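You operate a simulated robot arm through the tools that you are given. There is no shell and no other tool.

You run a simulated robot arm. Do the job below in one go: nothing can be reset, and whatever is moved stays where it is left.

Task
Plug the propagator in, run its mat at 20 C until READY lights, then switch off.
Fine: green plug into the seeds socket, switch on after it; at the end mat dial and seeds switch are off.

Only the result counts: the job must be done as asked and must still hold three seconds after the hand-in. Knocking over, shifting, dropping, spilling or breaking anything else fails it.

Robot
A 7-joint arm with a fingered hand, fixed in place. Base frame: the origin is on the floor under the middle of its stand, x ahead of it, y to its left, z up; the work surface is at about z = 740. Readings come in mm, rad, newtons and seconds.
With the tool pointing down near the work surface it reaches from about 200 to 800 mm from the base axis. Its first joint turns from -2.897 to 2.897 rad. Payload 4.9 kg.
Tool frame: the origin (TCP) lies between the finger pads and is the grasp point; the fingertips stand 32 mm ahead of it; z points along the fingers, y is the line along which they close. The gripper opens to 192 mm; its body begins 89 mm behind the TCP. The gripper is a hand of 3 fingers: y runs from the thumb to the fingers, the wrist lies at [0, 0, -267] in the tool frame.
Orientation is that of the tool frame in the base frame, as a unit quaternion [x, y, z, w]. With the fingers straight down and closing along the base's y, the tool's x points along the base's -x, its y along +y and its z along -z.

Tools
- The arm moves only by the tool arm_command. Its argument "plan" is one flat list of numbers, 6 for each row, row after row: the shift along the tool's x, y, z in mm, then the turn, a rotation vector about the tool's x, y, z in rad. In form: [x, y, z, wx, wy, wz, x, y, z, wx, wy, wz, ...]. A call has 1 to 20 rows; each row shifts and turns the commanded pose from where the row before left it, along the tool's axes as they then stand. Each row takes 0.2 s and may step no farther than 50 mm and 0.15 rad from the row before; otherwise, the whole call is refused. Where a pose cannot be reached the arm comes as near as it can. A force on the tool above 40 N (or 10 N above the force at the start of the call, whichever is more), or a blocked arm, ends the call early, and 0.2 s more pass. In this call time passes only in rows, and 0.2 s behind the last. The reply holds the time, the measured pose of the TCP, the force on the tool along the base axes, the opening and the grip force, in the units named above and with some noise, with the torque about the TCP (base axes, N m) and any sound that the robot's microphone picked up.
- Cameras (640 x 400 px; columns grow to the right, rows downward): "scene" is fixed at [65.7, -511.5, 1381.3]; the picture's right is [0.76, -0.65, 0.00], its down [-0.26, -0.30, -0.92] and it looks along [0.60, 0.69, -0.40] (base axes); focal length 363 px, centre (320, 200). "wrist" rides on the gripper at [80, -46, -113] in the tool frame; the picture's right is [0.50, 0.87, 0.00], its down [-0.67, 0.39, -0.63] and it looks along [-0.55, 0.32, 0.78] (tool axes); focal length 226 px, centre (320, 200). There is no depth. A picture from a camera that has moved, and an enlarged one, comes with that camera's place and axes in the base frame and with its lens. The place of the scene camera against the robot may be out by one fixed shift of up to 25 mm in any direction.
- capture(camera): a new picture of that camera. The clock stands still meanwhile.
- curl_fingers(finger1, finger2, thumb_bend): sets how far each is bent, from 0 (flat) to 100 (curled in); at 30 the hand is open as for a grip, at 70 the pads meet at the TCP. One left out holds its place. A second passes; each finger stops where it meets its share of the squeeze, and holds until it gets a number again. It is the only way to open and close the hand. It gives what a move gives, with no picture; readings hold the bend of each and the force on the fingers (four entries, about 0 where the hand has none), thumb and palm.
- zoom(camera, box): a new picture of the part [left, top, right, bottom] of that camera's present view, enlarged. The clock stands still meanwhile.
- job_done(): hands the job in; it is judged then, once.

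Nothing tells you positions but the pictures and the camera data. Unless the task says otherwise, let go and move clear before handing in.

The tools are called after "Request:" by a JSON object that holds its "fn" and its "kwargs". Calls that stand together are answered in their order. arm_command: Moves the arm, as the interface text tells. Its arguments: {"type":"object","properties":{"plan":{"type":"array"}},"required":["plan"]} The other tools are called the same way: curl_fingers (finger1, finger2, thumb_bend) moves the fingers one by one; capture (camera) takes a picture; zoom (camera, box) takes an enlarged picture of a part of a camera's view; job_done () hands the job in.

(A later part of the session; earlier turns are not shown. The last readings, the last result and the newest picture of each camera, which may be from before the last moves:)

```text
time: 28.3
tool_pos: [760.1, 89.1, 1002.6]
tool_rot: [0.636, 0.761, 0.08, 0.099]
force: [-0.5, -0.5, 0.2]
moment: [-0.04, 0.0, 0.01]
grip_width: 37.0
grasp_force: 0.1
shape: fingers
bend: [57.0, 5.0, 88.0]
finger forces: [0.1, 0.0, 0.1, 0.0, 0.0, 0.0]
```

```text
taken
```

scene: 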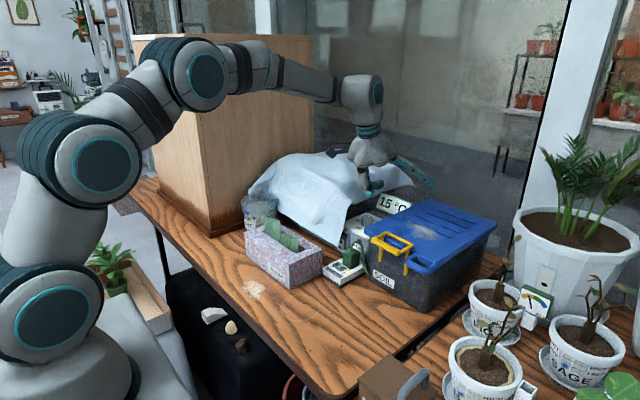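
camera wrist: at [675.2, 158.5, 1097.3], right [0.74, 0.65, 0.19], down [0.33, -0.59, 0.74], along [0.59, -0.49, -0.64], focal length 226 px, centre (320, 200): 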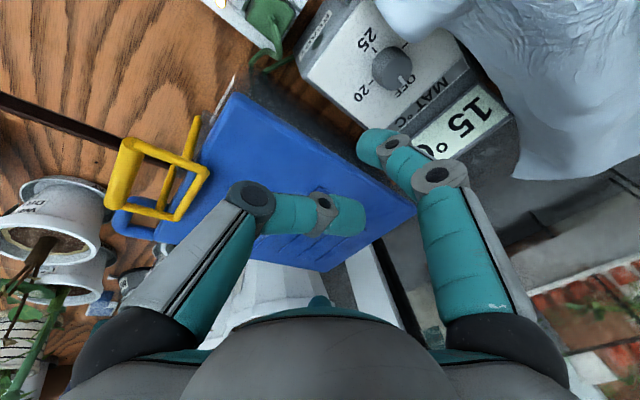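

The dial is visible at the top of this view. I'll zoom in to refine the knob position from this new angle.

Request:
{"fn": "zoom", "kwargs": {"camera": "wrist", "box": [340, 10, 450, 120]}}

Request:
{"fn": "zoom", "kwargs": {"camera": "wrist", "box": [340, 110, 440, 210]}}

Request:
{"fn": "zoom", "kwargs": {"camera": "scene", "box": [330, 130, 450, 270]}}

```text
3.64 times, centred on (395, 65) of wrist
camera zoom: at [675.2, 158.5, 1097.3], right [0.74, 0.65, 0.19], down [0.33, -0.59, 0.74], along [0.59, -0.49, -0.64], focal length 822 px, centre (47, 691)
```

zoom: 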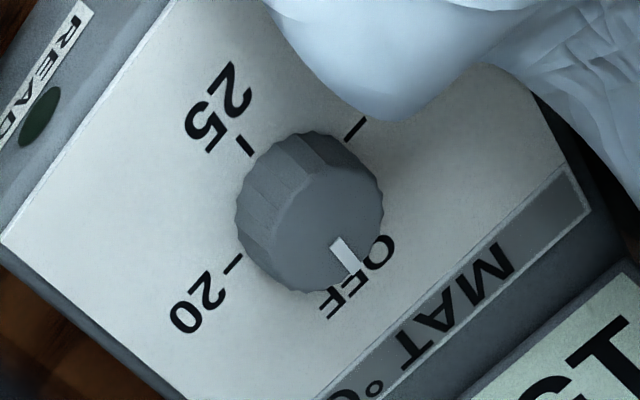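

```text
4.00 times, centred on (390, 160) of wrist
camera zoom: at [675.2, 158.5, 1097.3], right [0.74, 0.65, 0.19], down [0.33, -0.59, 0.74], along [0.59, -0.49, -0.64], focal length 904 px, centre (40, 360)
```

zoom: 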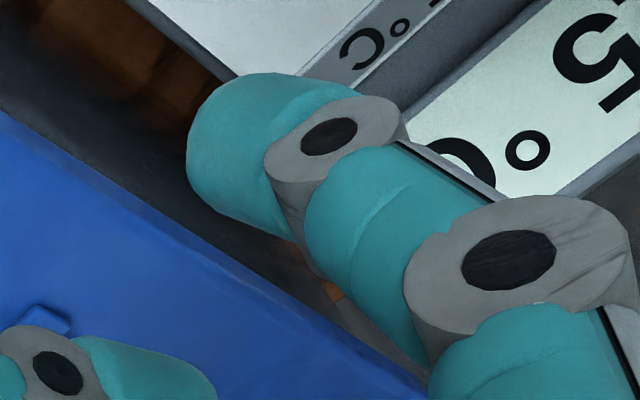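

```text
2.86 times, centred on (390, 200) of scene
camera zoom: at [65.7, -511.5, 1381.3], right [0.76, -0.65, 0.0], down [-0.26, -0.3, -0.92], along [0.6, 0.69, -0.4], focal length 1037 px, centre (120, 200)
```

zoom: 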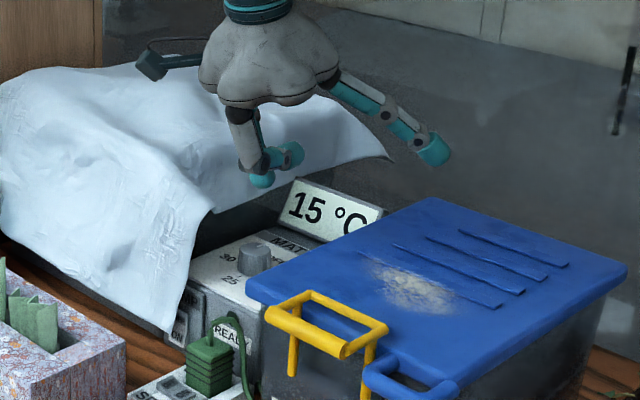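

The knob centre refines to (829.5, 173.8). I'll move the probe tip over the gap on the knob's near -y side and check before descending.

Request:
{"fn": "arm_command", "kwargs": {"plan": [0.65, 32.7, 8.2, 0, 0, 0, 0.65, 32.7, 8.2, 0, 0, 0, 1.24, -7.0, 27.85, 0, 0, 0]}}

Request:
{"fn": "capture", "kwargs": {"camera": "wrist"}}

Request:
{"fn": "zoom", "kwargs": {"camera": "scene", "box": [330, 130, 450, 270]}}

```text
time: 29.1
tool_pos: [825.8, 101.2, 975.3]
tool_rot: [0.636, 0.761, 0.08, 0.1]
force: [-1.0, 0.6, 0.7]
moment: [0.01, 0.02, 0.0]
grip_width: 37.3
grasp_force: 0.0
shape: fingers
bend: [57.0, 5.0, 88.0]
finger forces: [0.1, 0.1, 0.0, 0.0, 0.0, 0.0]
```

```text
taken
camera wrist: at [741.7, 171.5, 1069.4], right [0.74, 0.65, 0.19], down [0.32, -0.59, 0.74], along [0.59, -0.49, -0.64], focal length 226 px, centre (320, 200)
```

wrist: 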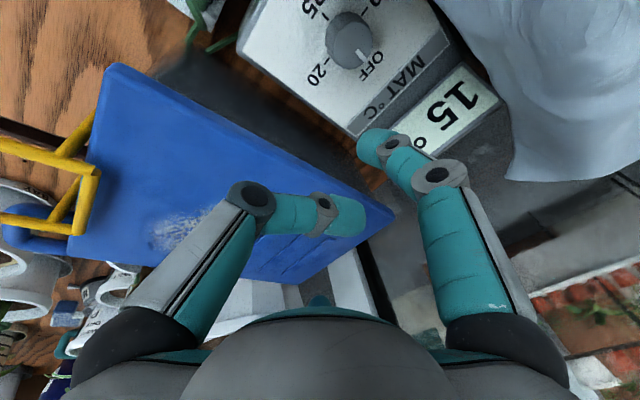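

```text
2.86 times, centred on (390, 200) of scene
camera zoom: at [65.7, -511.5, 1381.3], right [0.76, -0.65, 0.0], down [-0.26, -0.3, -0.92], along [0.6, 0.69, -0.4], focal length 1037 px, centre (120, 200)
```

zoom: 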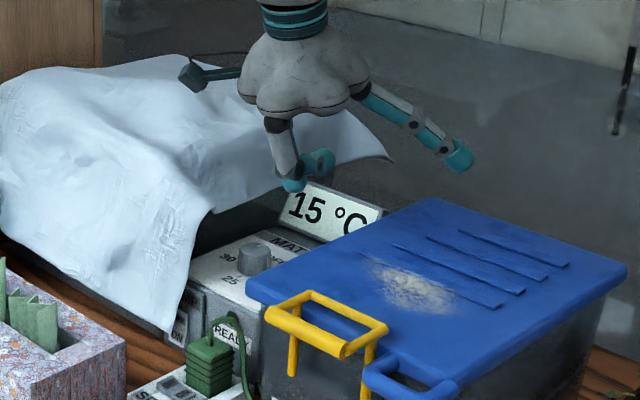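

The pose is reached with good clearance. I'll continue down in two stages.

Request:
{"fn": "arm_command", "kwargs": {"plan": [1.08, -6.1, 24.2, 0, 0, 0, 1.08, -6.1, 24.2, 0, 0, 0]}}

Request:
{"fn": "capture", "kwargs": {"camera": "wrist"}}

Request:
{"fn": "zoom", "kwargs": {"camera": "scene", "box": [330, 130, 450, 270]}}

```text
time: 29.7
tool_pos: [827.3, 101.9, 924.7]
tool_rot: [0.635, 0.761, 0.08, 0.1]
force: [-0.2, -0.9, 0.2]
moment: [0.02, 0.02, 0.04]
grip_width: 37.1
grasp_force: 0.1
shape: fingers
bend: [57.0, 5.0, 88.0]
finger forces: [0.1, 0.1, 0.0, 0.0, 0.0, 0.0]
```

```text
taken
camera wrist: at [741.8, 170.9, 1019.7], right [0.74, 0.65, 0.19], down [0.32, -0.59, 0.74], along [0.59, -0.49, -0.64], focal length 226 px, centre (320, 200)
```

wrist: 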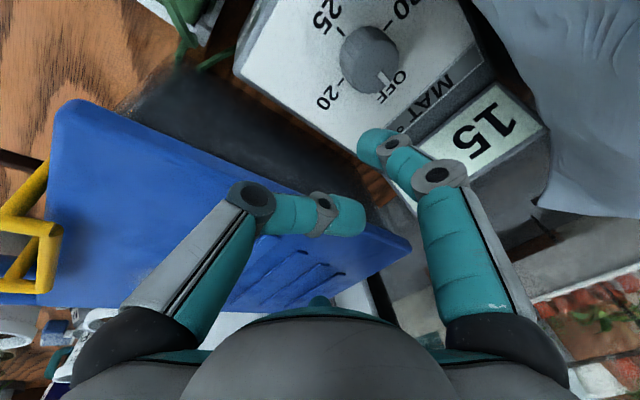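

```text
2.86 times, centred on (390, 200) of scene
camera zoom: at [65.7, -511.5, 1381.3], right [0.76, -0.65, 0.0], down [-0.26, -0.3, -0.92], along [0.6, 0.69, -0.4], focal length 1037 px, centre (120, 200)
```

zoom: 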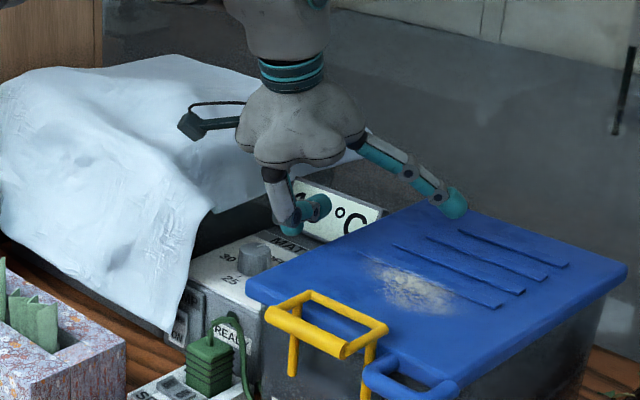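

Finger 2's tip is nearest to the lid, so I'll flatten it fully to gain clearance before the last descent.

Request:
{"fn": "curl_fingers", "kwargs": {"finger2": 0}}

Request:
{"fn": "zoom", "kwargs": {"camera": "scene", "box": [330, 130, 450, 270]}}

Request:
{"fn": "zoom", "kwargs": {"camera": "wrist", "box": [300, 0, 460, 200]}}

```text
time: 30.7
tool_pos: [826.8, 99.8, 923.6]
tool_rot: [0.636, 0.761, 0.079, 0.1]
force: [-0.4, -0.5, 1.0]
moment: [0.03, 0.0, 0.05]
grip_width: 37.2
grasp_force: 0.1
shape: fingers
bend: [57.0, 1.0, 88.0]
finger forces: [0.1, 0.1, 0.0, 0.0, 0.0, 0.0]
```

```text
2.86 times, centred on (390, 200) of scene
camera zoom: at [65.7, -511.5, 1381.3], right [0.76, -0.65, 0.0], down [-0.26, -0.3, -0.92], along [0.6, 0.69, -0.4], focal length 1037 px, centre (120, 200)
```

zoom: 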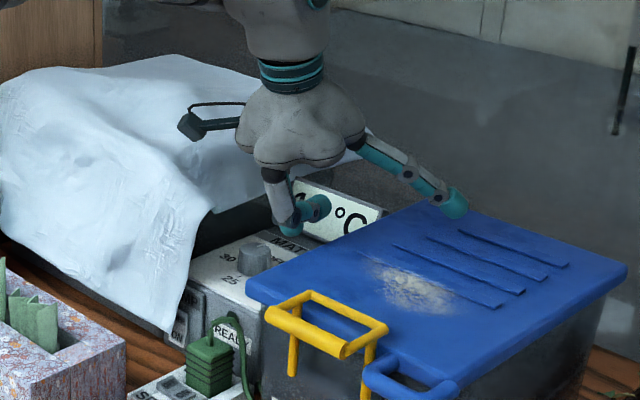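

```text
2.00 times, centred on (380, 100) of wrist
camera zoom: at [741.5, 171.0, 1019.1], right [0.74, 0.65, 0.19], down [0.33, -0.59, 0.74], along [0.59, -0.49, -0.64], focal length 452 px, centre (200, 400)
```

zoom: 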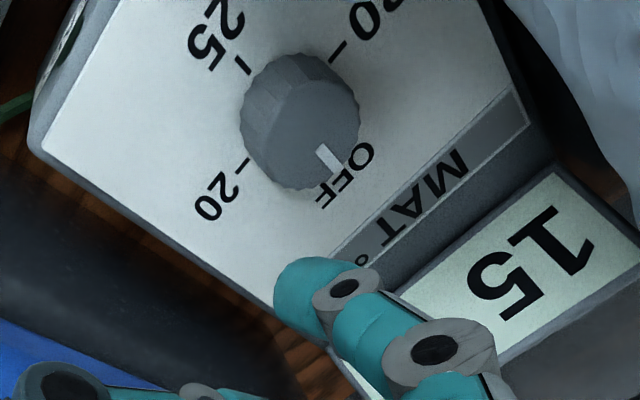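

Finger 2 lying flat would still meet the lid. A tighter pose clears it: finger 2 curled and finger 1 bent more, which lets the hand sit farther from the lid. I'll go back up to change the fingers safely.

Request:
{"fn": "arm_command", "kwargs": {"plan": [-1.29, 7.3, -29.05, 0, 0, 0, -1.29, 7.3, -29.05, 0, 0, 0, -0.65, 3.65, -14.5, 0, 0, 0]}}

Request:
{"fn": "curl_fingers", "kwargs": {"finger1": 65, "finger2": 92, "thumb_bend": 88}}

Request:
{"fn": "capture", "kwargs": {"camera": "wrist"}}

Request:
{"fn": "zoom", "kwargs": {"camera": "scene", "box": [330, 110, 450, 250]}}

```text
time: 31.5
tool_pos: [827.1, 102.0, 999.2]
tool_rot: [0.635, 0.762, 0.079, 0.099]
force: [-0.4, -0.6, 0.5]
moment: [0.01, -0.02, -0.01]
grip_width: 36.8
grasp_force: 0.2
shape: fingers
bend: [57.0, 0.0, 88.0]
finger forces: [0.0, 0.0, 0.0, 0.0, 0.1, 0.1]
```

```text
time: 32.5
tool_pos: [826.6, 101.4, 998.9]
tool_rot: [0.636, 0.761, 0.079, 0.1]
force: [-0.3, 0.3, -0.1]
moment: [0.01, 0.0, -0.02]
grip_width: 28.3
grasp_force: 0.1
shape: fingers
bend: [65.0, 80.0, 89.0]
finger forces: [0.0, 0.1, 0.0, 0.1, 0.0, 0.1]
```

```text
taken
camera wrist: at [741.4, 171.5, 1093.3], right [0.74, 0.65, 0.19], down [0.33, -0.59, 0.74], along [0.59, -0.49, -0.64], focal length 226 px, centre (320, 200)
```

wrist: 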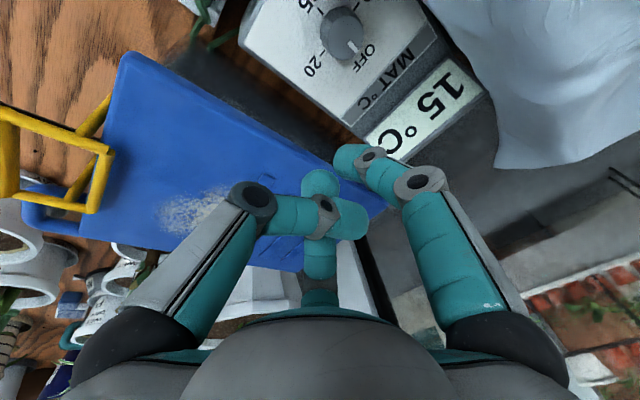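

```text
2.86 times, centred on (390, 180) of scene
camera zoom: at [65.7, -511.5, 1381.3], right [0.76, -0.65, 0.0], down [-0.26, -0.3, -0.92], along [0.6, 0.69, -0.4], focal length 1037 px, centre (120, 257)
```

zoom: 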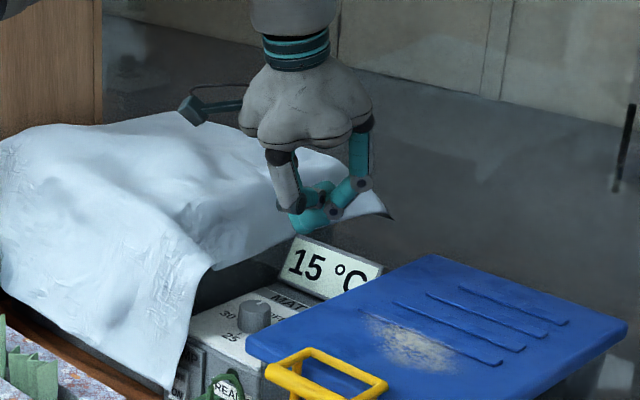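

Finger 2 is blocked by the thumb. I'll reorder them: thumb back, finger 2 fully curled, then the thumb.

Request:
{"fn": "curl_fingers", "kwargs": {"finger1": 65, "finger2": 60, "thumb_bend": 58}}

Request:
{"fn": "curl_fingers", "kwargs": {"finger2": 96}}

Request:
{"fn": "curl_fingers", "kwargs": {"thumb_bend": 92}}

Request:
{"fn": "capture", "kwargs": {"camera": "wrist"}}

Request:
{"fn": "zoom", "kwargs": {"camera": "scene", "box": [350, 140, 410, 210]}}

```text
time: 33.5
tool_pos: [826.4, 102.8, 998.0]
tool_rot: [0.636, 0.761, 0.079, 0.099]
force: [0.9, 0.2, -0.4]
moment: [0.01, -0.01, -0.02]
grip_width: 39.3
grasp_force: 0.0
shape: fingers
bend: [65.0, 60.0, 57.0]
finger forces: [0.0, 0.0, 0.0, 0.0, 0.0, 0.1]
```

```text
time: 34.5
tool_pos: [828.1, 102.1, 999.5]
tool_rot: [0.636, 0.761, 0.079, 0.099]
force: [-0.3, 0.5, 0.3]
moment: [-0.02, 0.01, 0.03]
grip_width: 39.2
grasp_force: 0.1
shape: fingers
bend: [65.0, 96.0, 57.0]
finger forces: [0.1, 0.1, 0.1, 0.0, 0.0, 0.0]
```

```text
time: 35.5
tool_pos: [828.1, 101.5, 998.3]
tool_rot: [0.636, 0.761, 0.079, 0.098]
force: [-0.5, -0.4, 0.2]
moment: [0.01, 0.0, 0.0]
grip_width: 18.4
grasp_force: 0.0
shape: fingers
bend: [65.0, 98.0, 84.0]
finger forces: [0.1, 0.1, 0.1, 0.0, 0.0, 0.0]
```

```text
taken
camera wrist: at [741.4, 171.5, 1093.3], right [0.74, 0.65, 0.19], down [0.33, -0.59, 0.74], along [0.59, -0.49, -0.64], focal length 226 px, centre (320, 200)
```

wrist: 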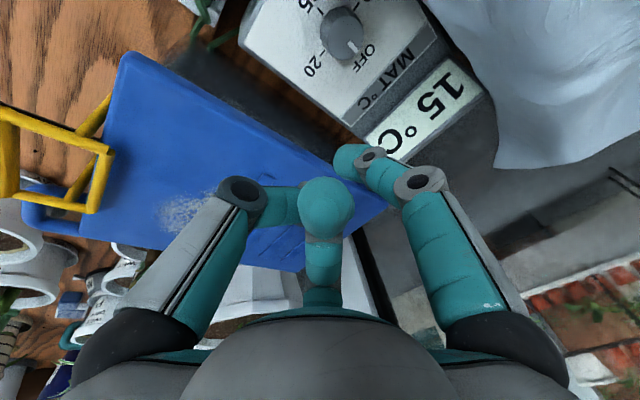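

```text
5.71 times, centred on (380, 175) of scene
camera zoom: at [65.7, -511.5, 1381.3], right [0.76, -0.65, 0.0], down [-0.26, -0.3, -0.92], along [0.6, 0.69, -0.4], focal length 2074 px, centre (-23, 343)
```

zoom: 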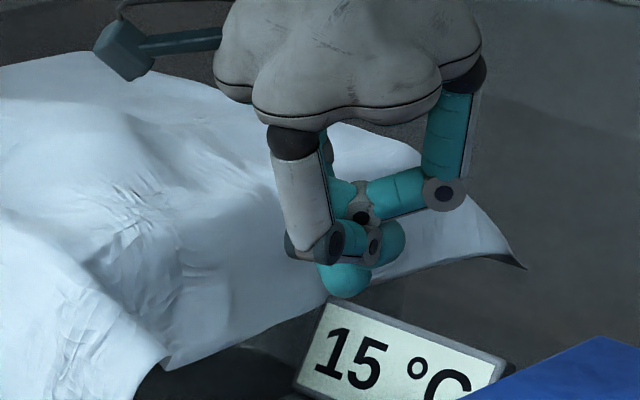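

Finger 1's tip is now the lowest point and the others are tucked up. I'll measure its tip position precisely.

Request:
{"fn": "zoom", "kwargs": {"camera": "wrist", "box": [310, 110, 410, 210]}}

```text
4.00 times, centred on (360, 160) of wrist
camera zoom: at [741.4, 171.5, 1093.3], right [0.74, 0.65, 0.19], down [0.33, -0.59, 0.74], along [0.59, -0.49, -0.64], focal length 904 px, centre (160, 360)
```

zoom: 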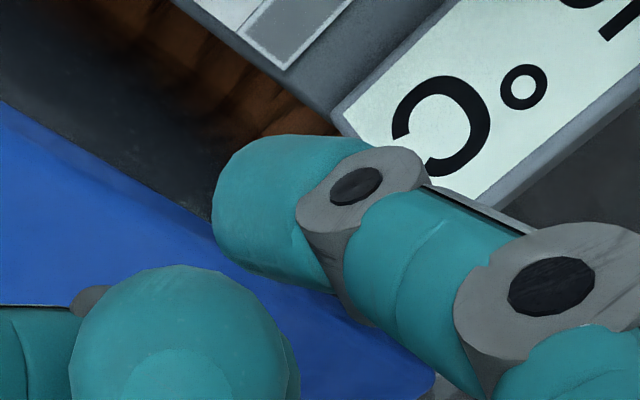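

The knuckle would stick out too far for a side push. A better option is to press finger 1's tip down on the knob's top, off-centre on the -y side, and drag it in an arc around the axis. This also keeps the hand higher and farther from the lid. I'll move over the knob and hover first.

Request:
{"fn": "curl_fingers", "kwargs": {"finger1": 58}}

Request:
{"fn": "arm_command", "kwargs": {"plan": [25.7, -5.6, -2.55, 0, 0, 0, 1.29, -7.3, 29.05, 0, 0, 0, 1.29, -7.3, 29.05, 0, 0, 0]}}

Request:
{"fn": "capture", "kwargs": {"camera": "wrist"}}

Request:
{"fn": "zoom", "kwargs": {"camera": "scene", "box": [330, 120, 450, 260]}}

```text
time: 36.5
tool_pos: [826.0, 102.0, 998.6]
tool_rot: [0.636, 0.761, 0.08, 0.099]
force: [0.5, 0.9, -0.1]
moment: [0.0, -0.03, -0.03]
grip_width: 31.9
grasp_force: 0.0
shape: fingers
bend: [57.0, 98.0, 84.0]
finger forces: [0.1, 0.0, 0.1, 0.0, 0.1, 0.1]
```

```text
time: 37.3
tool_pos: [815.2, 126.6, 938.7]
tool_rot: [0.635, 0.762, 0.08, 0.1]
force: [-0.1, 0.7, 0.5]
moment: [-0.01, 0.05, -0.01]
grip_width: 31.9
grasp_force: 0.0
shape: fingers
bend: [57.0, 98.0, 85.0]
finger forces: [0.0, 0.0, 0.0, 0.0, 0.1, 0.0]
```

```text
taken
camera wrist: at [730.3, 195.5, 1033.4], right [0.74, 0.65, 0.19], down [0.32, -0.59, 0.74], along [0.59, -0.49, -0.64], focal length 226 px, centre (320, 200)
```

wrist: 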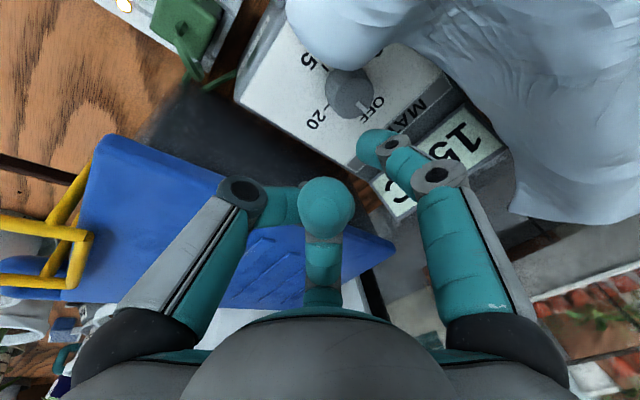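

```text
2.86 times, centred on (390, 190) of scene
camera zoom: at [65.7, -511.5, 1381.3], right [0.76, -0.65, 0.0], down [-0.26, -0.3, -0.92], along [0.6, 0.69, -0.4], focal length 1037 px, centre (120, 229)
```

zoom: 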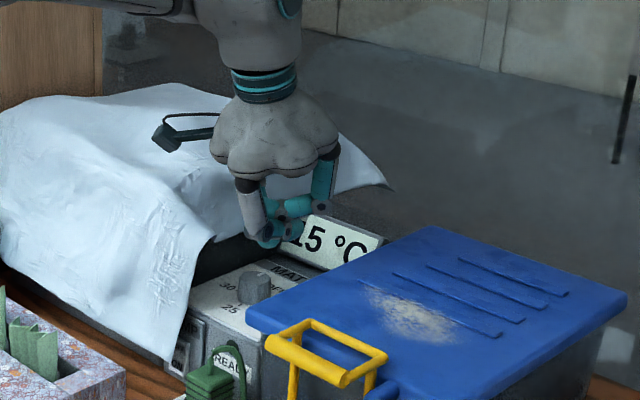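

I'm hovering about 38 mm above the knob. I'll verify its centre from this close view before lowering.

Request:
{"fn": "zoom", "kwargs": {"camera": "wrist", "box": [310, 45, 410, 165]}}

```text
3.33 times, centred on (360, 105) of wrist
camera zoom: at [730.3, 195.5, 1033.4], right [0.74, 0.65, 0.19], down [0.32, -0.59, 0.74], along [0.59, -0.49, -0.64], focal length 754 px, centre (187, 517)
```

zoom: 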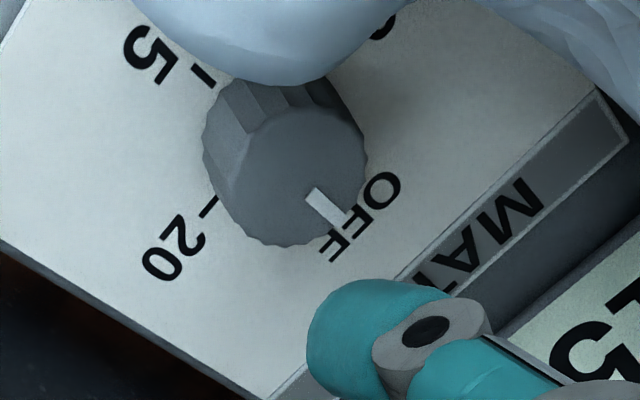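

The knob top centre is (831, 173.4) at z≈858.5, with a radius of about 16.5. My tip is 12 mm from the axis at -51°, a good start for a clockwise drag. I'll lower toward contact.

Request:
{"fn": "arm_command", "kwargs": {"plan": [0.77, -4.39, 17.45, 0, 0, 0, 0.65, -3.66, 14.5, 0, 0, 0]}}

Request:
{"fn": "arm_command", "kwargs": {"plan": [0.086, -0.49, 1.94, 0, 0, 0, 0.086, -0.49, 1.94, 0, 0, 0]}}

Request:
{"fn": "zoom", "kwargs": {"camera": "wrist", "box": [310, 75, 430, 195]}}

```text
time: 37.9
tool_pos: [816.0, 125.1, 906.0]
tool_rot: [0.636, 0.761, 0.079, 0.1]
force: [0.2, 0.4, 0.7]
moment: [0.0, 0.02, 0.0]
grip_width: 31.7
grasp_force: 0.1
shape: fingers
bend: [57.0, 98.0, 85.0]
finger forces: [0.0, 0.1, 0.1, 0.1, 0.0, 0.0]
```

```text
time: 38.5
tool_pos: [817.0, 126.6, 904.5]
tool_rot: [0.636, 0.761, 0.081, 0.101]
force: [-1.8, 0.5, 8.7]
moment: [0.4, -0.09, 0.1]
grip_width: 31.4
grasp_force: 4.7
shape: fingers
bend: [57.0, 98.0, 85.0]
finger forces: [9.0, 0.0, 0.1, 0.0, 0.1, 0.0]
```

```text
3.33 times, centred on (370, 135) of wrist
camera zoom: at [731.8, 195.8, 998.5], right [0.74, 0.65, 0.19], down [0.32, -0.59, 0.74], along [0.59, -0.48, -0.64], focal length 754 px, centre (153, 417)
```

zoom: 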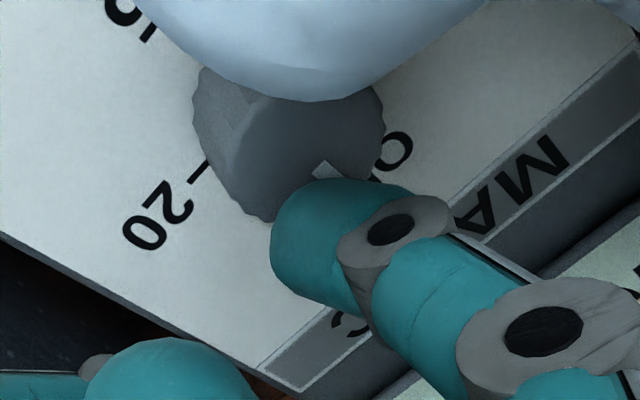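

Contact is made at 8.7 N on the knob's top. I'll try a first short arc of about 30° clockwise and see whether the knob follows.

Request:
{"fn": "arm_command", "kwargs": {"plan": [-1.068, -2.063, 0.561, 0, 0, 0, -0.78, -1.968, -0.46, 0, 0, 0, -0.407, -2.069, -0.502, 0, 0, 0]}}

Request:
{"fn": "zoom", "kwargs": {"camera": "wrist", "box": [310, 75, 430, 195]}}

Request:
{"fn": "zoom", "kwargs": {"camera": "scene", "box": [380, 190, 440, 250]}}

```text
time: 39.3
tool_pos: [812.6, 122.6, 903.6]
tool_rot: [0.636, 0.761, 0.08, 0.101]
force: [-2.0, 3.3, 18.7]
moment: [0.96, -0.43, 0.14]
grip_width: 34.0
grasp_force: 8.8
shape: fingers
bend: [55.0, 98.0, 85.0]
finger forces: [18.7, 0.0, 0.0, 0.1, 0.0, 0.1]
```

```text
3.33 times, centred on (370, 135) of wrist
camera zoom: at [726.3, 192.4, 997.5], right [0.74, 0.65, 0.19], down [0.32, -0.59, 0.74], along [0.59, -0.48, -0.64], focal length 754 px, centre (153, 417)
```

zoom: 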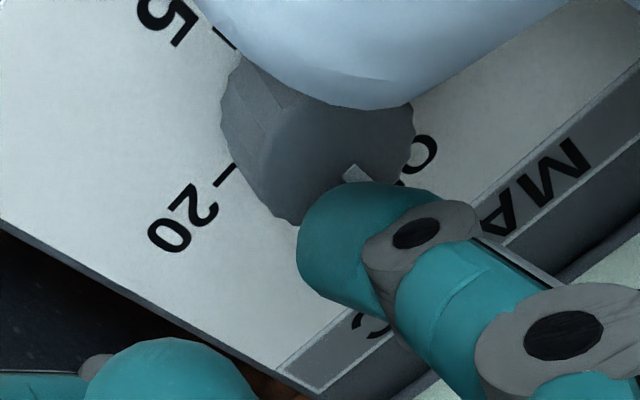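

```text
6.67 times, centred on (410, 220) of scene
camera zoom: at [65.7, -511.5, 1381.3], right [0.76, -0.65, 0.0], down [-0.26, -0.3, -0.92], along [0.6, 0.69, -0.4], focal length 2419 px, centre (-280, 67)
```

zoom: 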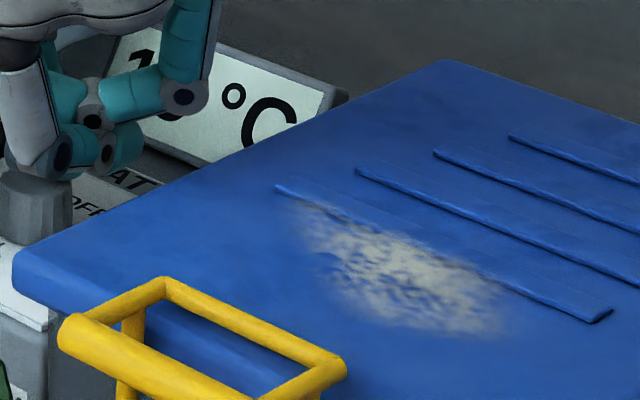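

The fingertip stuck but flexed along its own bending direction, and the knob hasn't turned. I'll reposition so the drag runs sideways to the finger, its stiff direction: lift, press again at about -74°, then drag.

Request:
{"fn": "arm_command", "kwargs": {"plan": [-0.215, 1.22, -4.84, 0, 0, 0, 0.13, -0.73, 2.9, 0, 0, 0, 0.13, -0.73, 2.9, 0, 0, 0]}}

Request:
{"fn": "zoom", "kwargs": {"camera": "wrist", "box": [310, 75, 430, 195]}}

```text
time: 40.1
tool_pos: [812.9, 123.0, 903.3]
tool_rot: [0.635, 0.761, 0.082, 0.101]
force: [-3.6, 4.2, 23.2]
moment: [1.15, -0.47, 0.19]
grip_width: 34.1
grasp_force: 11.2
shape: fingers
bend: [55.0, 98.0, 85.0]
finger forces: [23.3, 0.0, 0.0, 0.1, 0.0, 0.1]
```

```text
3.33 times, centred on (370, 135) of wrist
camera zoom: at [726.6, 192.1, 997.4], right [0.74, 0.65, 0.19], down [0.32, -0.59, 0.74], along [0.59, -0.48, -0.64], focal length 754 px, centre (153, 417)
```

zoom: 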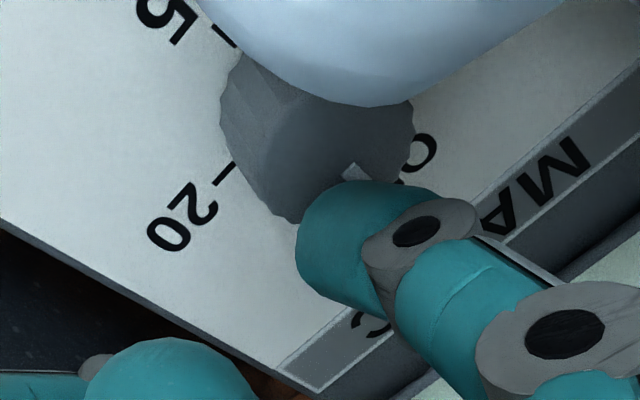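

The tip is pressing with about 23 N on the -y part of the knob's top. Now I'll drag it sideways toward -x in a small arc.

Request:
{"fn": "arm_command", "kwargs": {"plan": [0.046, -3.14, -0.792, 0, 0, 0, 0.944, -3.05, -0.809, 0, 0, 0]}}

Request:
{"fn": "zoom", "kwargs": {"camera": "wrist", "box": [310, 75, 430, 195]}}

```text
time: 40.7
tool_pos: [804.9, 122.0, 902.2]
tool_rot: [0.635, 0.761, 0.081, 0.1]
force: [0.1, 3.2, 24.5]
moment: [1.22, -0.76, 0.09]
grip_width: 35.4
grasp_force: 11.9
shape: fingers
bend: [54.0, 98.0, 85.0]
finger forces: [24.1, 0.1, 0.0, 0.0, 0.0, 0.0]
```

```text
3.33 times, centred on (370, 135) of wrist
camera zoom: at [719.9, 191.5, 996.1], right [0.74, 0.65, 0.19], down [0.32, -0.59, 0.74], along [0.59, -0.49, -0.64], focal length 754 px, centre (153, 417)
```

zoom: 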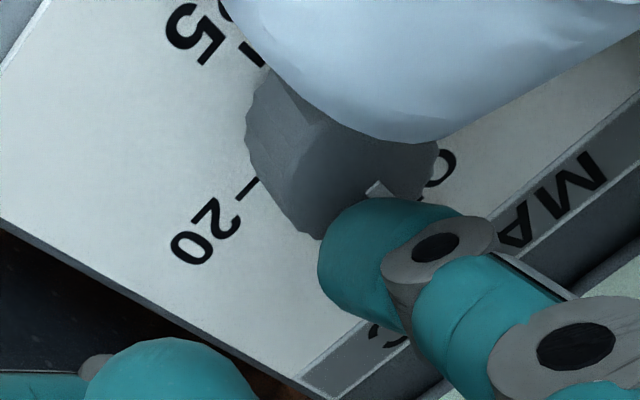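

The knob hasn't moved yet and the lateral force is still small because the finger flexes. I'll continue the drag to see whether the force builds up enough.

Request:
{"fn": "arm_command", "kwargs": {"plan": [1.3, -2.9, -0.78, 0, 0, 0, 1.7, -2.7, -0.755, 0, 0, 0]}}

Request:
{"fn": "zoom", "kwargs": {"camera": "wrist", "box": [310, 75, 430, 195]}}

```text
time: 41.3
tool_pos: [798.0, 124.3, 900.5]
tool_rot: [0.636, 0.761, 0.08, 0.099]
force: [2.4, 1.5, 20.5]
moment: [0.85, -0.71, -0.06]
grip_width: 32.1
grasp_force: 10.3
shape: fingers
bend: [55.0, 98.0, 85.0]
finger forces: [20.4, 0.0, 0.0, 0.0, 0.0, 0.0]
```

```text
3.33 times, centred on (370, 135) of wrist
camera zoom: at [713.0, 193.3, 995.2], right [0.74, 0.65, 0.19], down [0.32, -0.59, 0.74], along [0.59, -0.49, -0.64], focal length 754 px, centre (153, 417)
```

zoom: 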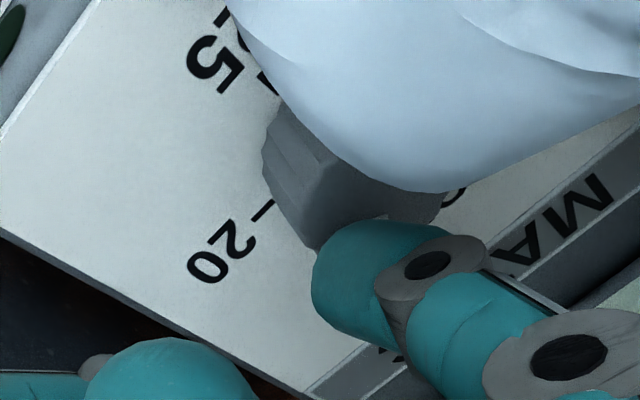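

The pointer is now hidden, so I'll lift the finger and look at the dial.

Request:
{"fn": "arm_command", "kwargs": {"plan": [-0.86, 4.87, -19.4, 0, 0, 0, -0.86, 4.87, -19.4, 0, 0, 0, -17, -9, 0, 0, 0, 0]}}

Request:
{"fn": "zoom", "kwargs": {"camera": "wrist", "box": [300, 30, 440, 170]}}

Request:
{"fn": "zoom", "kwargs": {"camera": "scene", "box": [330, 130, 450, 270]}}

```text
time: 42.1
tool_pos: [791.6, 106.4, 936.0]
tool_rot: [0.636, 0.761, 0.078, 0.098]
force: [-0.6, 0.3, -1.0]
moment: [-0.01, 0.03, 0.01]
grip_width: 32.1
grasp_force: 0.0
shape: fingers
bend: [57.0, 98.0, 85.0]
finger forces: [0.0, 0.0, 0.0, 0.1, 0.0, 0.0]
```

```text
2.86 times, centred on (370, 100) of wrist
camera zoom: at [707.1, 175.4, 1031.6], right [0.74, 0.65, 0.19], down [0.33, -0.59, 0.74], along [0.59, -0.49, -0.65], focal length 646 px, centre (177, 486)
```

zoom: 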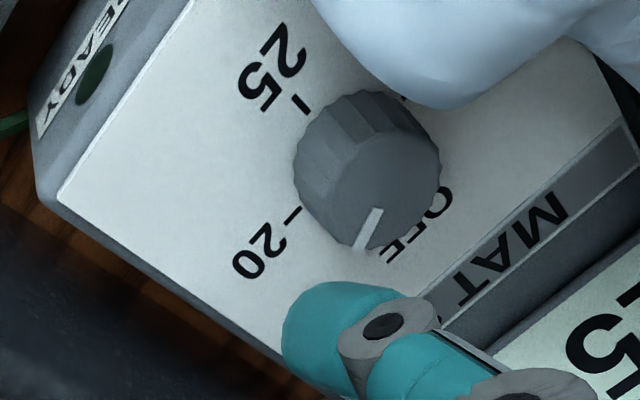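

```text
2.86 times, centred on (390, 200) of scene
camera zoom: at [65.7, -511.5, 1381.3], right [0.76, -0.65, 0.0], down [-0.26, -0.3, -0.92], along [0.6, 0.69, -0.4], focal length 1037 px, centre (120, 200)
```

zoom: 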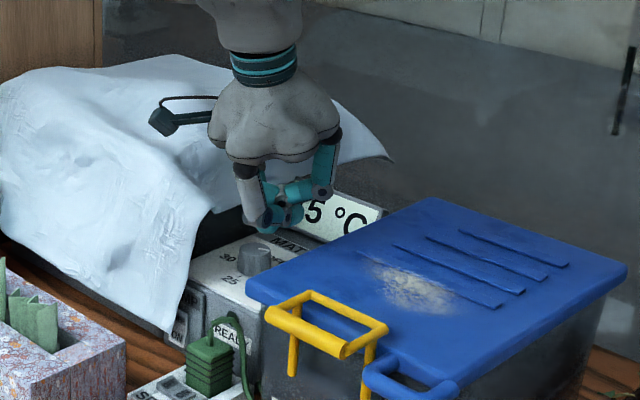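

The knob did turn: the pointer is now at about -61°, roughly two-thirds of the way from OFF to 20. I'll repeat a shorter stroke for the remaining 30° or so.

Request:
{"fn": "arm_command", "kwargs": {"plan": [15.04, 21.25, 4.68, 0, 0, 0, 1.19, -6.75, 26.84, 0, 0, 0, 0.172, -0.975, 3.875, 0, 0, 0, 0.172, -0.975, 3.875, 0, 0, 0]}}

Request:
{"fn": "zoom", "kwargs": {"camera": "wrist", "box": [310, 75, 430, 195]}}

```text
time: 43.1
tool_pos: [812.2, 124.6, 903.3]
tool_rot: [0.635, 0.762, 0.08, 0.1]
force: [-1.5, 0.8, 5.8]
moment: [0.29, -0.06, 0.1]
grip_width: 32.0
grasp_force: 3.0
shape: fingers
bend: [57.0, 98.0, 85.0]
finger forces: [6.2, 0.0, 0.0, 0.1, 0.0, 0.0]
```

```text
3.33 times, centred on (370, 135) of wrist
camera zoom: at [726.9, 194.3, 998.7], right [0.74, 0.65, 0.19], down [0.32, -0.59, 0.74], along [0.59, -0.48, -0.64], focal length 754 px, centre (153, 417)
```

zoom: 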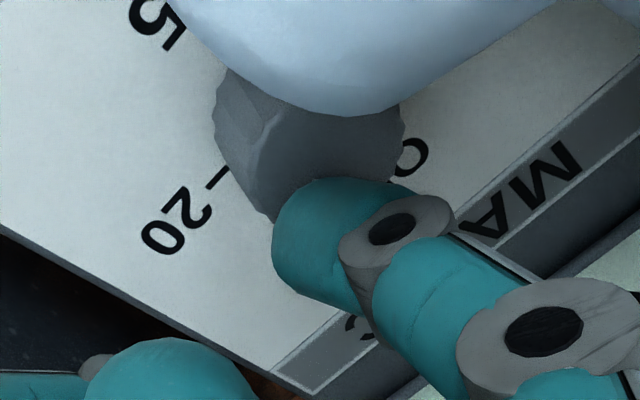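

Contact is light at 6 N. I'll press about 3 mm more and drag roughly 9 mm along the arc, then lift to check.

Request:
{"fn": "arm_command", "kwargs": {"plan": [0.13, -0.73, 2.9, 0, 0, 0, 0.144, -3.12, -0.792, 0, 0, 0, 1.129, -2.95, -0.792, 0, 0, 0, 1.785, -2.64, -0.742, 0, 0, 0]}}

Request:
{"fn": "arm_command", "kwargs": {"plan": [-0.86, 4.87, -19.4, 0, 0, 0, -0.86, 4.87, -19.4, 0, 0, 0, -17, -9, 0, 0, 0, 0]}}

Request:
{"fn": "zoom", "kwargs": {"camera": "wrist", "box": [300, 30, 440, 170]}}

```text
time: 44.1
tool_pos: [802.7, 125.4, 901.2]
tool_rot: [0.636, 0.761, 0.081, 0.102]
force: [2.2, 0.4, 17.6]
moment: [0.75, -0.57, -0.01]
grip_width: 31.3
grasp_force: 9.5
shape: fingers
bend: [56.0, 98.0, 85.0]
finger forces: [18.3, 0.1, 0.0, 0.0, 0.0, 0.0]
```

```text
time: 44.9
tool_pos: [795.5, 107.7, 937.7]
tool_rot: [0.636, 0.762, 0.079, 0.099]
force: [-0.5, 1.0, 0.2]
moment: [-0.01, -0.01, -0.01]
grip_width: 32.3
grasp_force: 0.0
shape: fingers
bend: [57.0, 98.0, 85.0]
finger forces: [0.0, 0.1, 0.0, 0.1, 0.1, 0.0]
```

```text
2.86 times, centred on (370, 100) of wrist
camera zoom: at [711.6, 176.7, 1033.1], right [0.74, 0.65, 0.19], down [0.33, -0.59, 0.74], along [0.59, -0.49, -0.65], focal length 646 px, centre (177, 486)
```

zoom: 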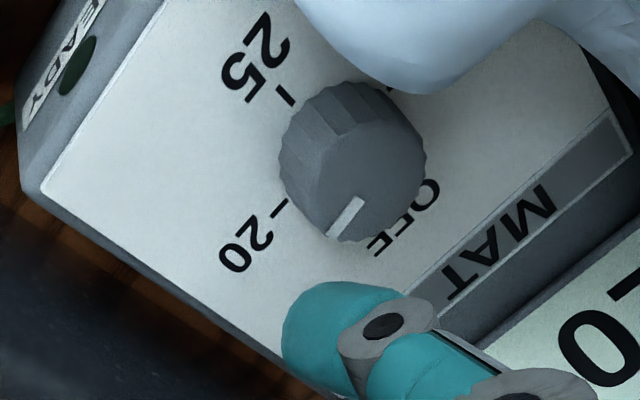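

The pointer is at about -80° now, and the display seems to have changed. I'll check the display and the READY lamp.

Request:
{"fn": "capture", "kwargs": {"camera": "wrist"}}

Request:
{"fn": "zoom", "kwargs": {"camera": "scene", "box": [350, 180, 430, 260]}}

```text
taken
camera wrist: at [711.6, 176.7, 1033.1], right [0.74, 0.65, 0.19], down [0.33, -0.59, 0.74], along [0.59, -0.49, -0.65], focal length 226 px, centre (320, 200)
```

wrist: 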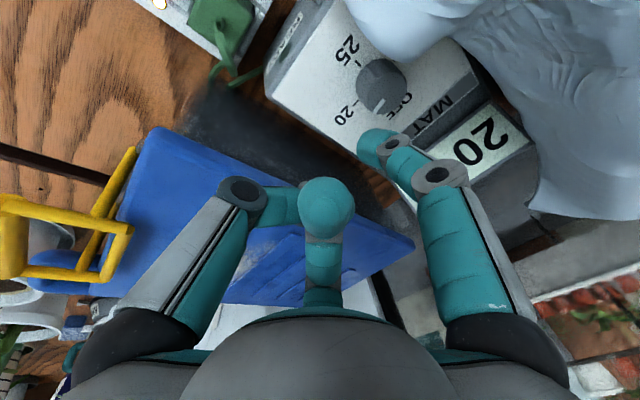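

```text
5.00 times, centred on (390, 220) of scene
camera zoom: at [65.7, -511.5, 1381.3], right [0.76, -0.65, 0.0], down [-0.26, -0.3, -0.92], along [0.6, 0.69, -0.4], focal length 1814 px, centre (-30, 100)
```

zoom: 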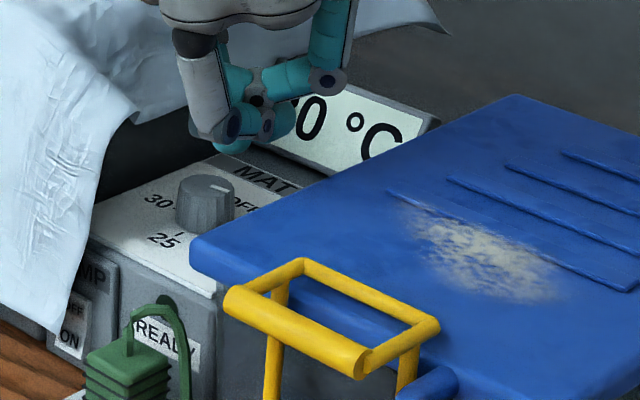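

The display reads 20 °C, and READY isn't lit yet. I'll wait a few seconds and watch the READY lamp.

Request:
{"fn": "arm_command", "kwargs": {"plan": [0, 0, 0, 0, 0, 0, 0, 0, 0, 0, 0, 0, 0, 0, 0, 0, 0, 0, 0, 0, 0, 0, 0, 0, 0, 0, 0, 0, 0, 0, 0, 0, 0, 0, 0, 0, 0, 0, 0, 0, 0, 0, 0, 0, 0, 0, 0, 0, 0, 0, 0, 0, 0, 0, 0, 0, 0, 0, 0, 0]}}

Request:
{"fn": "zoom", "kwargs": {"camera": "wrist", "box": [240, 0, 560, 200]}}

Request:
{"fn": "zoom", "kwargs": {"camera": "scene", "box": [350, 180, 430, 260]}}

```text
time: 47.1
tool_pos: [797.4, 107.3, 938.9]
tool_rot: [0.635, 0.762, 0.078, 0.1]
force: [0.8, 0.1, -0.1]
moment: [0.01, -0.01, 0.01]
grip_width: 32.1
grasp_force: 0.0
shape: fingers
bend: [57.0, 98.0, 85.0]
finger forces: [0.1, 0.1, 0.0, 0.1, 0.0, 0.0]
```

```text
2.00 times, centred on (400, 100) of wrist
camera zoom: at [711.9, 176.9, 1033.6], right [0.74, 0.65, 0.19], down [0.33, -0.59, 0.74], along [0.59, -0.49, -0.64], focal length 452 px, centre (160, 400)
```

zoom: 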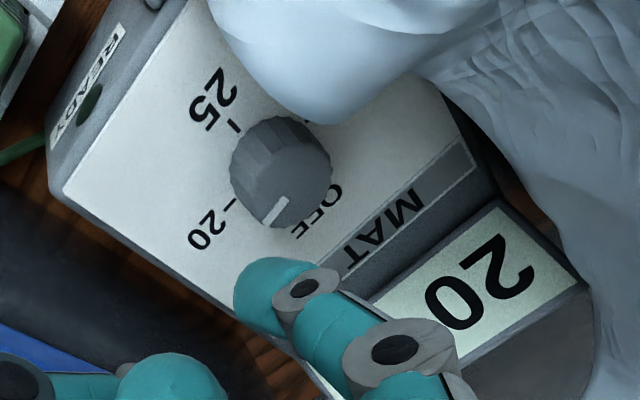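

```text
5.00 times, centred on (390, 220) of scene
camera zoom: at [65.7, -511.5, 1381.3], right [0.76, -0.65, 0.0], down [-0.26, -0.3, -0.92], along [0.6, 0.69, -0.4], focal length 1814 px, centre (-30, 100)
```

zoom: 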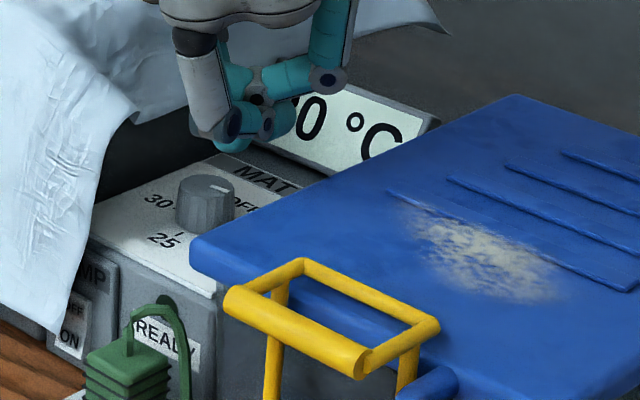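

The display holds 20 and READY is still dark. I'll wait some more.

Request:
{"fn": "arm_command", "kwargs": {"plan": [0, 0, 0, 0, 0, 0, 0, 0, 0, 0, 0, 0, 0, 0, 0, 0, 0, 0, 0, 0, 0, 0, 0, 0, 0, 0, 0, 0, 0, 0, 0, 0, 0, 0, 0, 0, 0, 0, 0, 0, 0, 0, 0, 0, 0, 0, 0, 0, 0, 0, 0, 0, 0, 0, 0, 0, 0, 0, 0, 0, 0, 0, 0, 0, 0, 0, 0, 0, 0, 0, 0, 0, 0, 0, 0, 0, 0, 0, 0, 0, 0, 0, 0, 0, 0, 0, 0, 0, 0, 0, 0, 0, 0, 0, 0, 0, 0, 0, 0, 0, 0, 0, 0, 0, 0, 0, 0, 0, 0, 0, 0, 0, 0, 0, 0, 0, 0, 0, 0, 0]}}

Request:
{"fn": "zoom", "kwargs": {"camera": "wrist", "box": [240, 0, 560, 200]}}

Request:
{"fn": "zoom", "kwargs": {"camera": "scene", "box": [350, 200, 430, 280]}}

```text
time: 51.3
tool_pos: [797.6, 106.2, 938.1]
tool_rot: [0.637, 0.761, 0.079, 0.099]
force: [-0.4, 0.1, 0.6]
moment: [0.03, -0.01, 0.0]
grip_width: 32.1
grasp_force: 0.1
shape: fingers
bend: [57.0, 98.0, 85.0]
finger forces: [0.1, 0.0, 0.0, 0.1, 0.0, 0.0]
```

```text
2.00 times, centred on (400, 100) of wrist
camera zoom: at [711.9, 176.9, 1033.6], right [0.74, 0.65, 0.19], down [0.33, -0.59, 0.74], along [0.59, -0.49, -0.64], focal length 452 px, centre (160, 400)
```

zoom: 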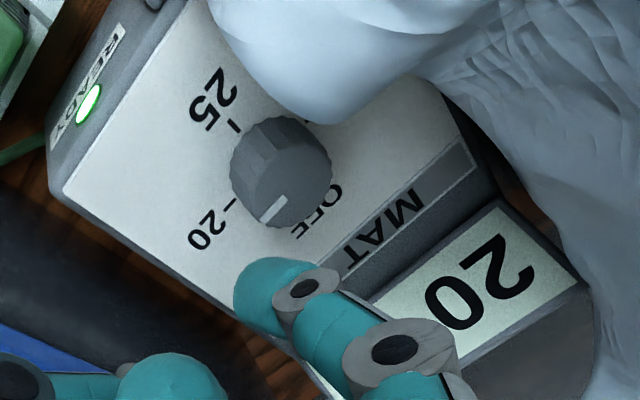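

```text
5.00 times, centred on (390, 240) of scene
camera zoom: at [65.7, -511.5, 1381.3], right [0.76, -0.65, 0.0], down [-0.26, -0.3, -0.92], along [0.6, 0.69, -0.4], focal length 1814 px, centre (-30, 0)
```

zoom: 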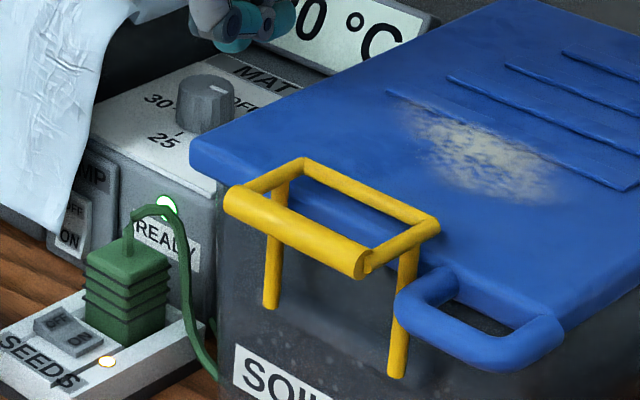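

READY is lit. Now I'll turn the dial back to OFF with counter-clockwise strokes: press on the -x/-y part of the knob top and drag toward +x.

Request:
{"fn": "arm_command", "kwargs": {"plan": [15.6, 8.17, 1.36, 0, 0, 0, 1.29, -7.31, 29.07, 0, 0, 0, 0.26, -1.46, 5.8, 0, 0, 0]}}

Request:
{"fn": "zoom", "kwargs": {"camera": "wrist", "box": [310, 75, 430, 195]}}

```text
time: 52.1
tool_pos: [803.8, 123.0, 903.8]
tool_rot: [0.635, 0.762, 0.081, 0.1]
force: [-1.3, 0.2, 5.7]
moment: [0.27, -0.08, 0.05]
grip_width: 32.0
grasp_force: 3.5
shape: fingers
bend: [57.0, 98.0, 85.0]
finger forces: [6.0, 0.0, 0.0, 0.0, 0.1, 0.0]
```

```text
3.33 times, centred on (370, 135) of wrist
camera zoom: at [717.9, 193.4, 998.6], right [0.74, 0.65, 0.19], down [0.32, -0.59, 0.74], along [0.59, -0.49, -0.64], focal length 754 px, centre (153, 417)
```

zoom: 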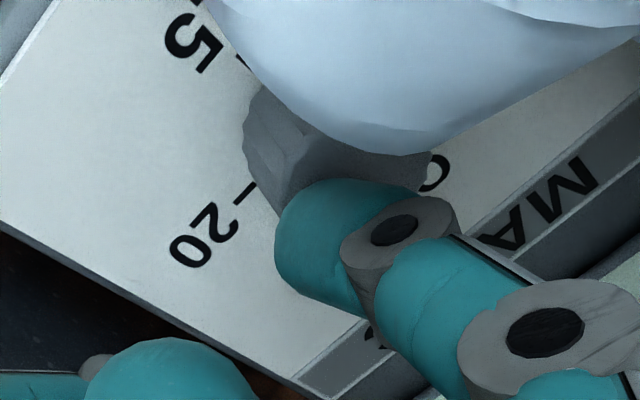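

Contact is at 5.7 N. I'll press 3 mm more, drag toward +x, then lift and check.

Request:
{"fn": "arm_command", "kwargs": {"plan": [0.13, -0.73, 2.9, 0, 0, 0, -1.129, 2.95, 0.792, 0, 0, 0, -0.555, 3.149, 0.816, 0, 0, 0, -0.26, 3.2, 0.816, 0, 0, 0, 0.25, 3.19, 0.792, 0, 0, 0, 0.677, 3.07, 0.742, 0, 0, 0]}}

Request:
{"fn": "arm_command", "kwargs": {"plan": [-0.86, 4.87, -19.4, 0, 0, 0, -0.86, 4.87, -19.4, 0, 0, 0, -17, -9, 0, 0, 0, 0]}}

Request:
{"fn": "capture", "kwargs": {"camera": "wrist"}}

Request:
{"fn": "zoom", "kwargs": {"camera": "wrist", "box": [260, 20, 440, 180]}}

```text
time: 53.5
tool_pos: [820.1, 125.9, 903.1]
tool_rot: [0.635, 0.762, 0.082, 0.102]
force: [-5.9, 3.7, 30.9]
moment: [1.33, -0.35, 0.26]
grip_width: 29.5
grasp_force: 15.2
shape: fingers
bend: [56.0, 98.0, 85.0]
finger forces: [30.5, 0.0, 0.1, 0.1, 0.1, 0.1]
```

```text
time: 54.3
tool_pos: [812.6, 108.2, 936.9]
tool_rot: [0.636, 0.761, 0.079, 0.099]
force: [-0.9, -0.6, -0.1]
moment: [0.03, 0.04, 0.04]
grip_width: 32.2
grasp_force: 0.0
shape: fingers
bend: [57.0, 98.0, 85.0]
finger forces: [0.0, 0.1, 0.1, 0.0, 0.0, 0.0]
```

```text
taken
camera wrist: at [727.1, 176.7, 1031.5], right [0.74, 0.65, 0.19], down [0.33, -0.59, 0.74], along [0.59, -0.49, -0.65], focal length 226 px, centre (320, 200)
```

wrist: 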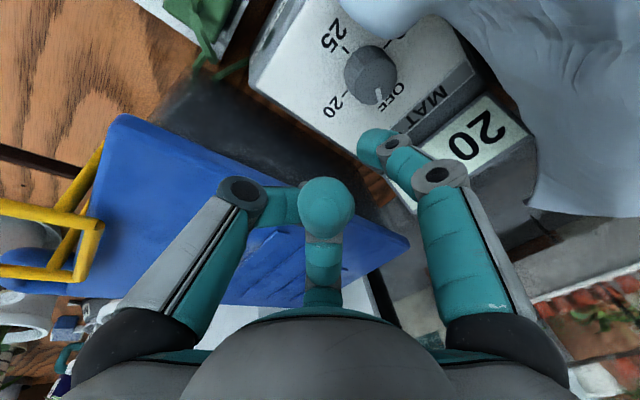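

```text
2.50 times, centred on (350, 100) of wrist
camera zoom: at [727.1, 176.7, 1031.5], right [0.74, 0.65, 0.19], down [0.33, -0.59, 0.74], along [0.59, -0.49, -0.65], focal length 565 px, centre (245, 450)
```

zoom: 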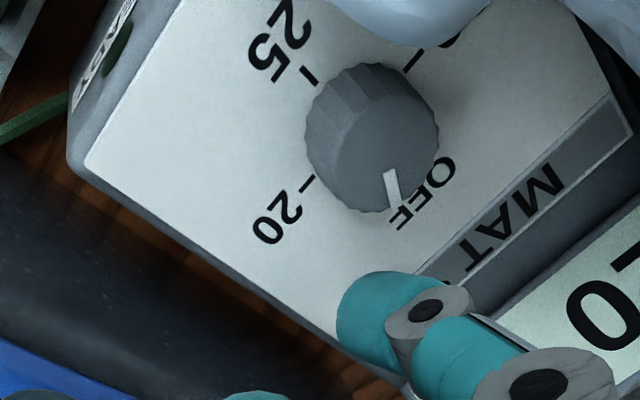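

The pointer is at about -28°, more than halfway back. One more shorter stroke should bring it to OFF.

Request:
{"fn": "arm_command", "kwargs": {"plan": [18.2, -5.35, -2.15, 0, 0, 0, 1.29, -7.31, 29.07, 0, 0, 0, 0.17, -0.975, 3.87, 0, 0, 0, 0.13, -0.73, 2.9, 0, 0, 0, -1.129, 2.95, 0.792, 0, 0, 0, -0.555, 3.149, 0.816, 0, 0, 0, -0.26, 3.2, 0.816, 0, 0, 0, 0.05, 1.6, 0.4, 0, 0, 0]}}

Request:
{"fn": "arm_command", "kwargs": {"plan": [-0.86, 4.87, -19.4, 0, 0, 0, -0.86, 4.87, -19.4, 0, 0, 0, -17, -9, 0, 0, 0, 0]}}

Request:
{"fn": "zoom", "kwargs": {"camera": "wrist", "box": [260, 20, 540, 190]}}

Request:
{"fn": "zoom", "kwargs": {"camera": "wrist", "box": [310, 20, 430, 140]}}

```text
time: 56.1
tool_pos: [817.4, 125.4, 903.3]
tool_rot: [0.635, 0.762, 0.082, 0.101]
force: [-6.9, 3.9, 26.6]
moment: [1.21, -0.06, 0.34]
grip_width: 30.5
grasp_force: 12.9
shape: fingers
bend: [57.0, 98.0, 85.0]
finger forces: [26.5, 0.0, 0.1, 0.0, 0.0, 0.0]
```

```text
time: 56.9
tool_pos: [808.1, 105.6, 937.8]
tool_rot: [0.635, 0.762, 0.079, 0.1]
force: [-0.5, -0.1, -0.2]
moment: [-0.01, -0.04, 0.0]
grip_width: 32.1
grasp_force: 0.2
shape: fingers
bend: [57.0, 98.0, 85.0]
finger forces: [0.0, 0.1, 0.0, 0.0, 0.0, 0.1]
```

```text
2.29 times, centred on (400, 105) of wrist
camera zoom: at [723.4, 175.6, 1033.2], right [0.74, 0.65, 0.19], down [0.33, -0.59, 0.74], along [0.59, -0.49, -0.65], focal length 517 px, centre (137, 417)
```

zoom: 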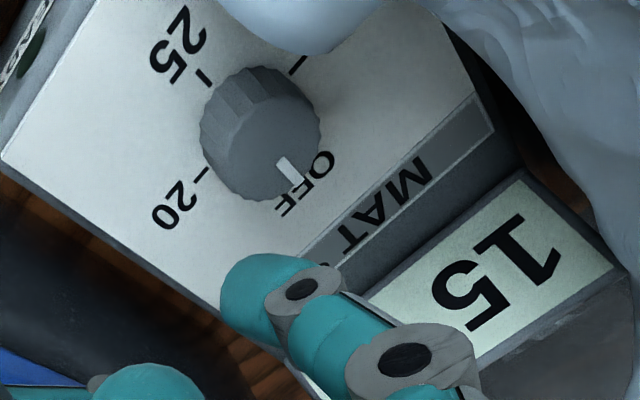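

```text
3.33 times, centred on (370, 80) of wrist
camera zoom: at [723.4, 175.6, 1033.2], right [0.74, 0.65, 0.19], down [0.33, -0.59, 0.74], along [0.59, -0.49, -0.65], focal length 754 px, centre (153, 600)
```

zoom: 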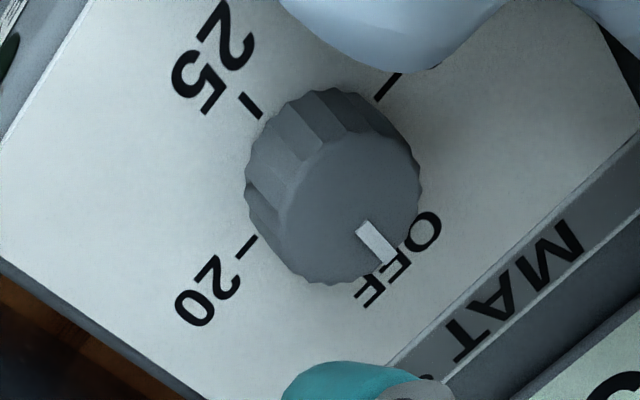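

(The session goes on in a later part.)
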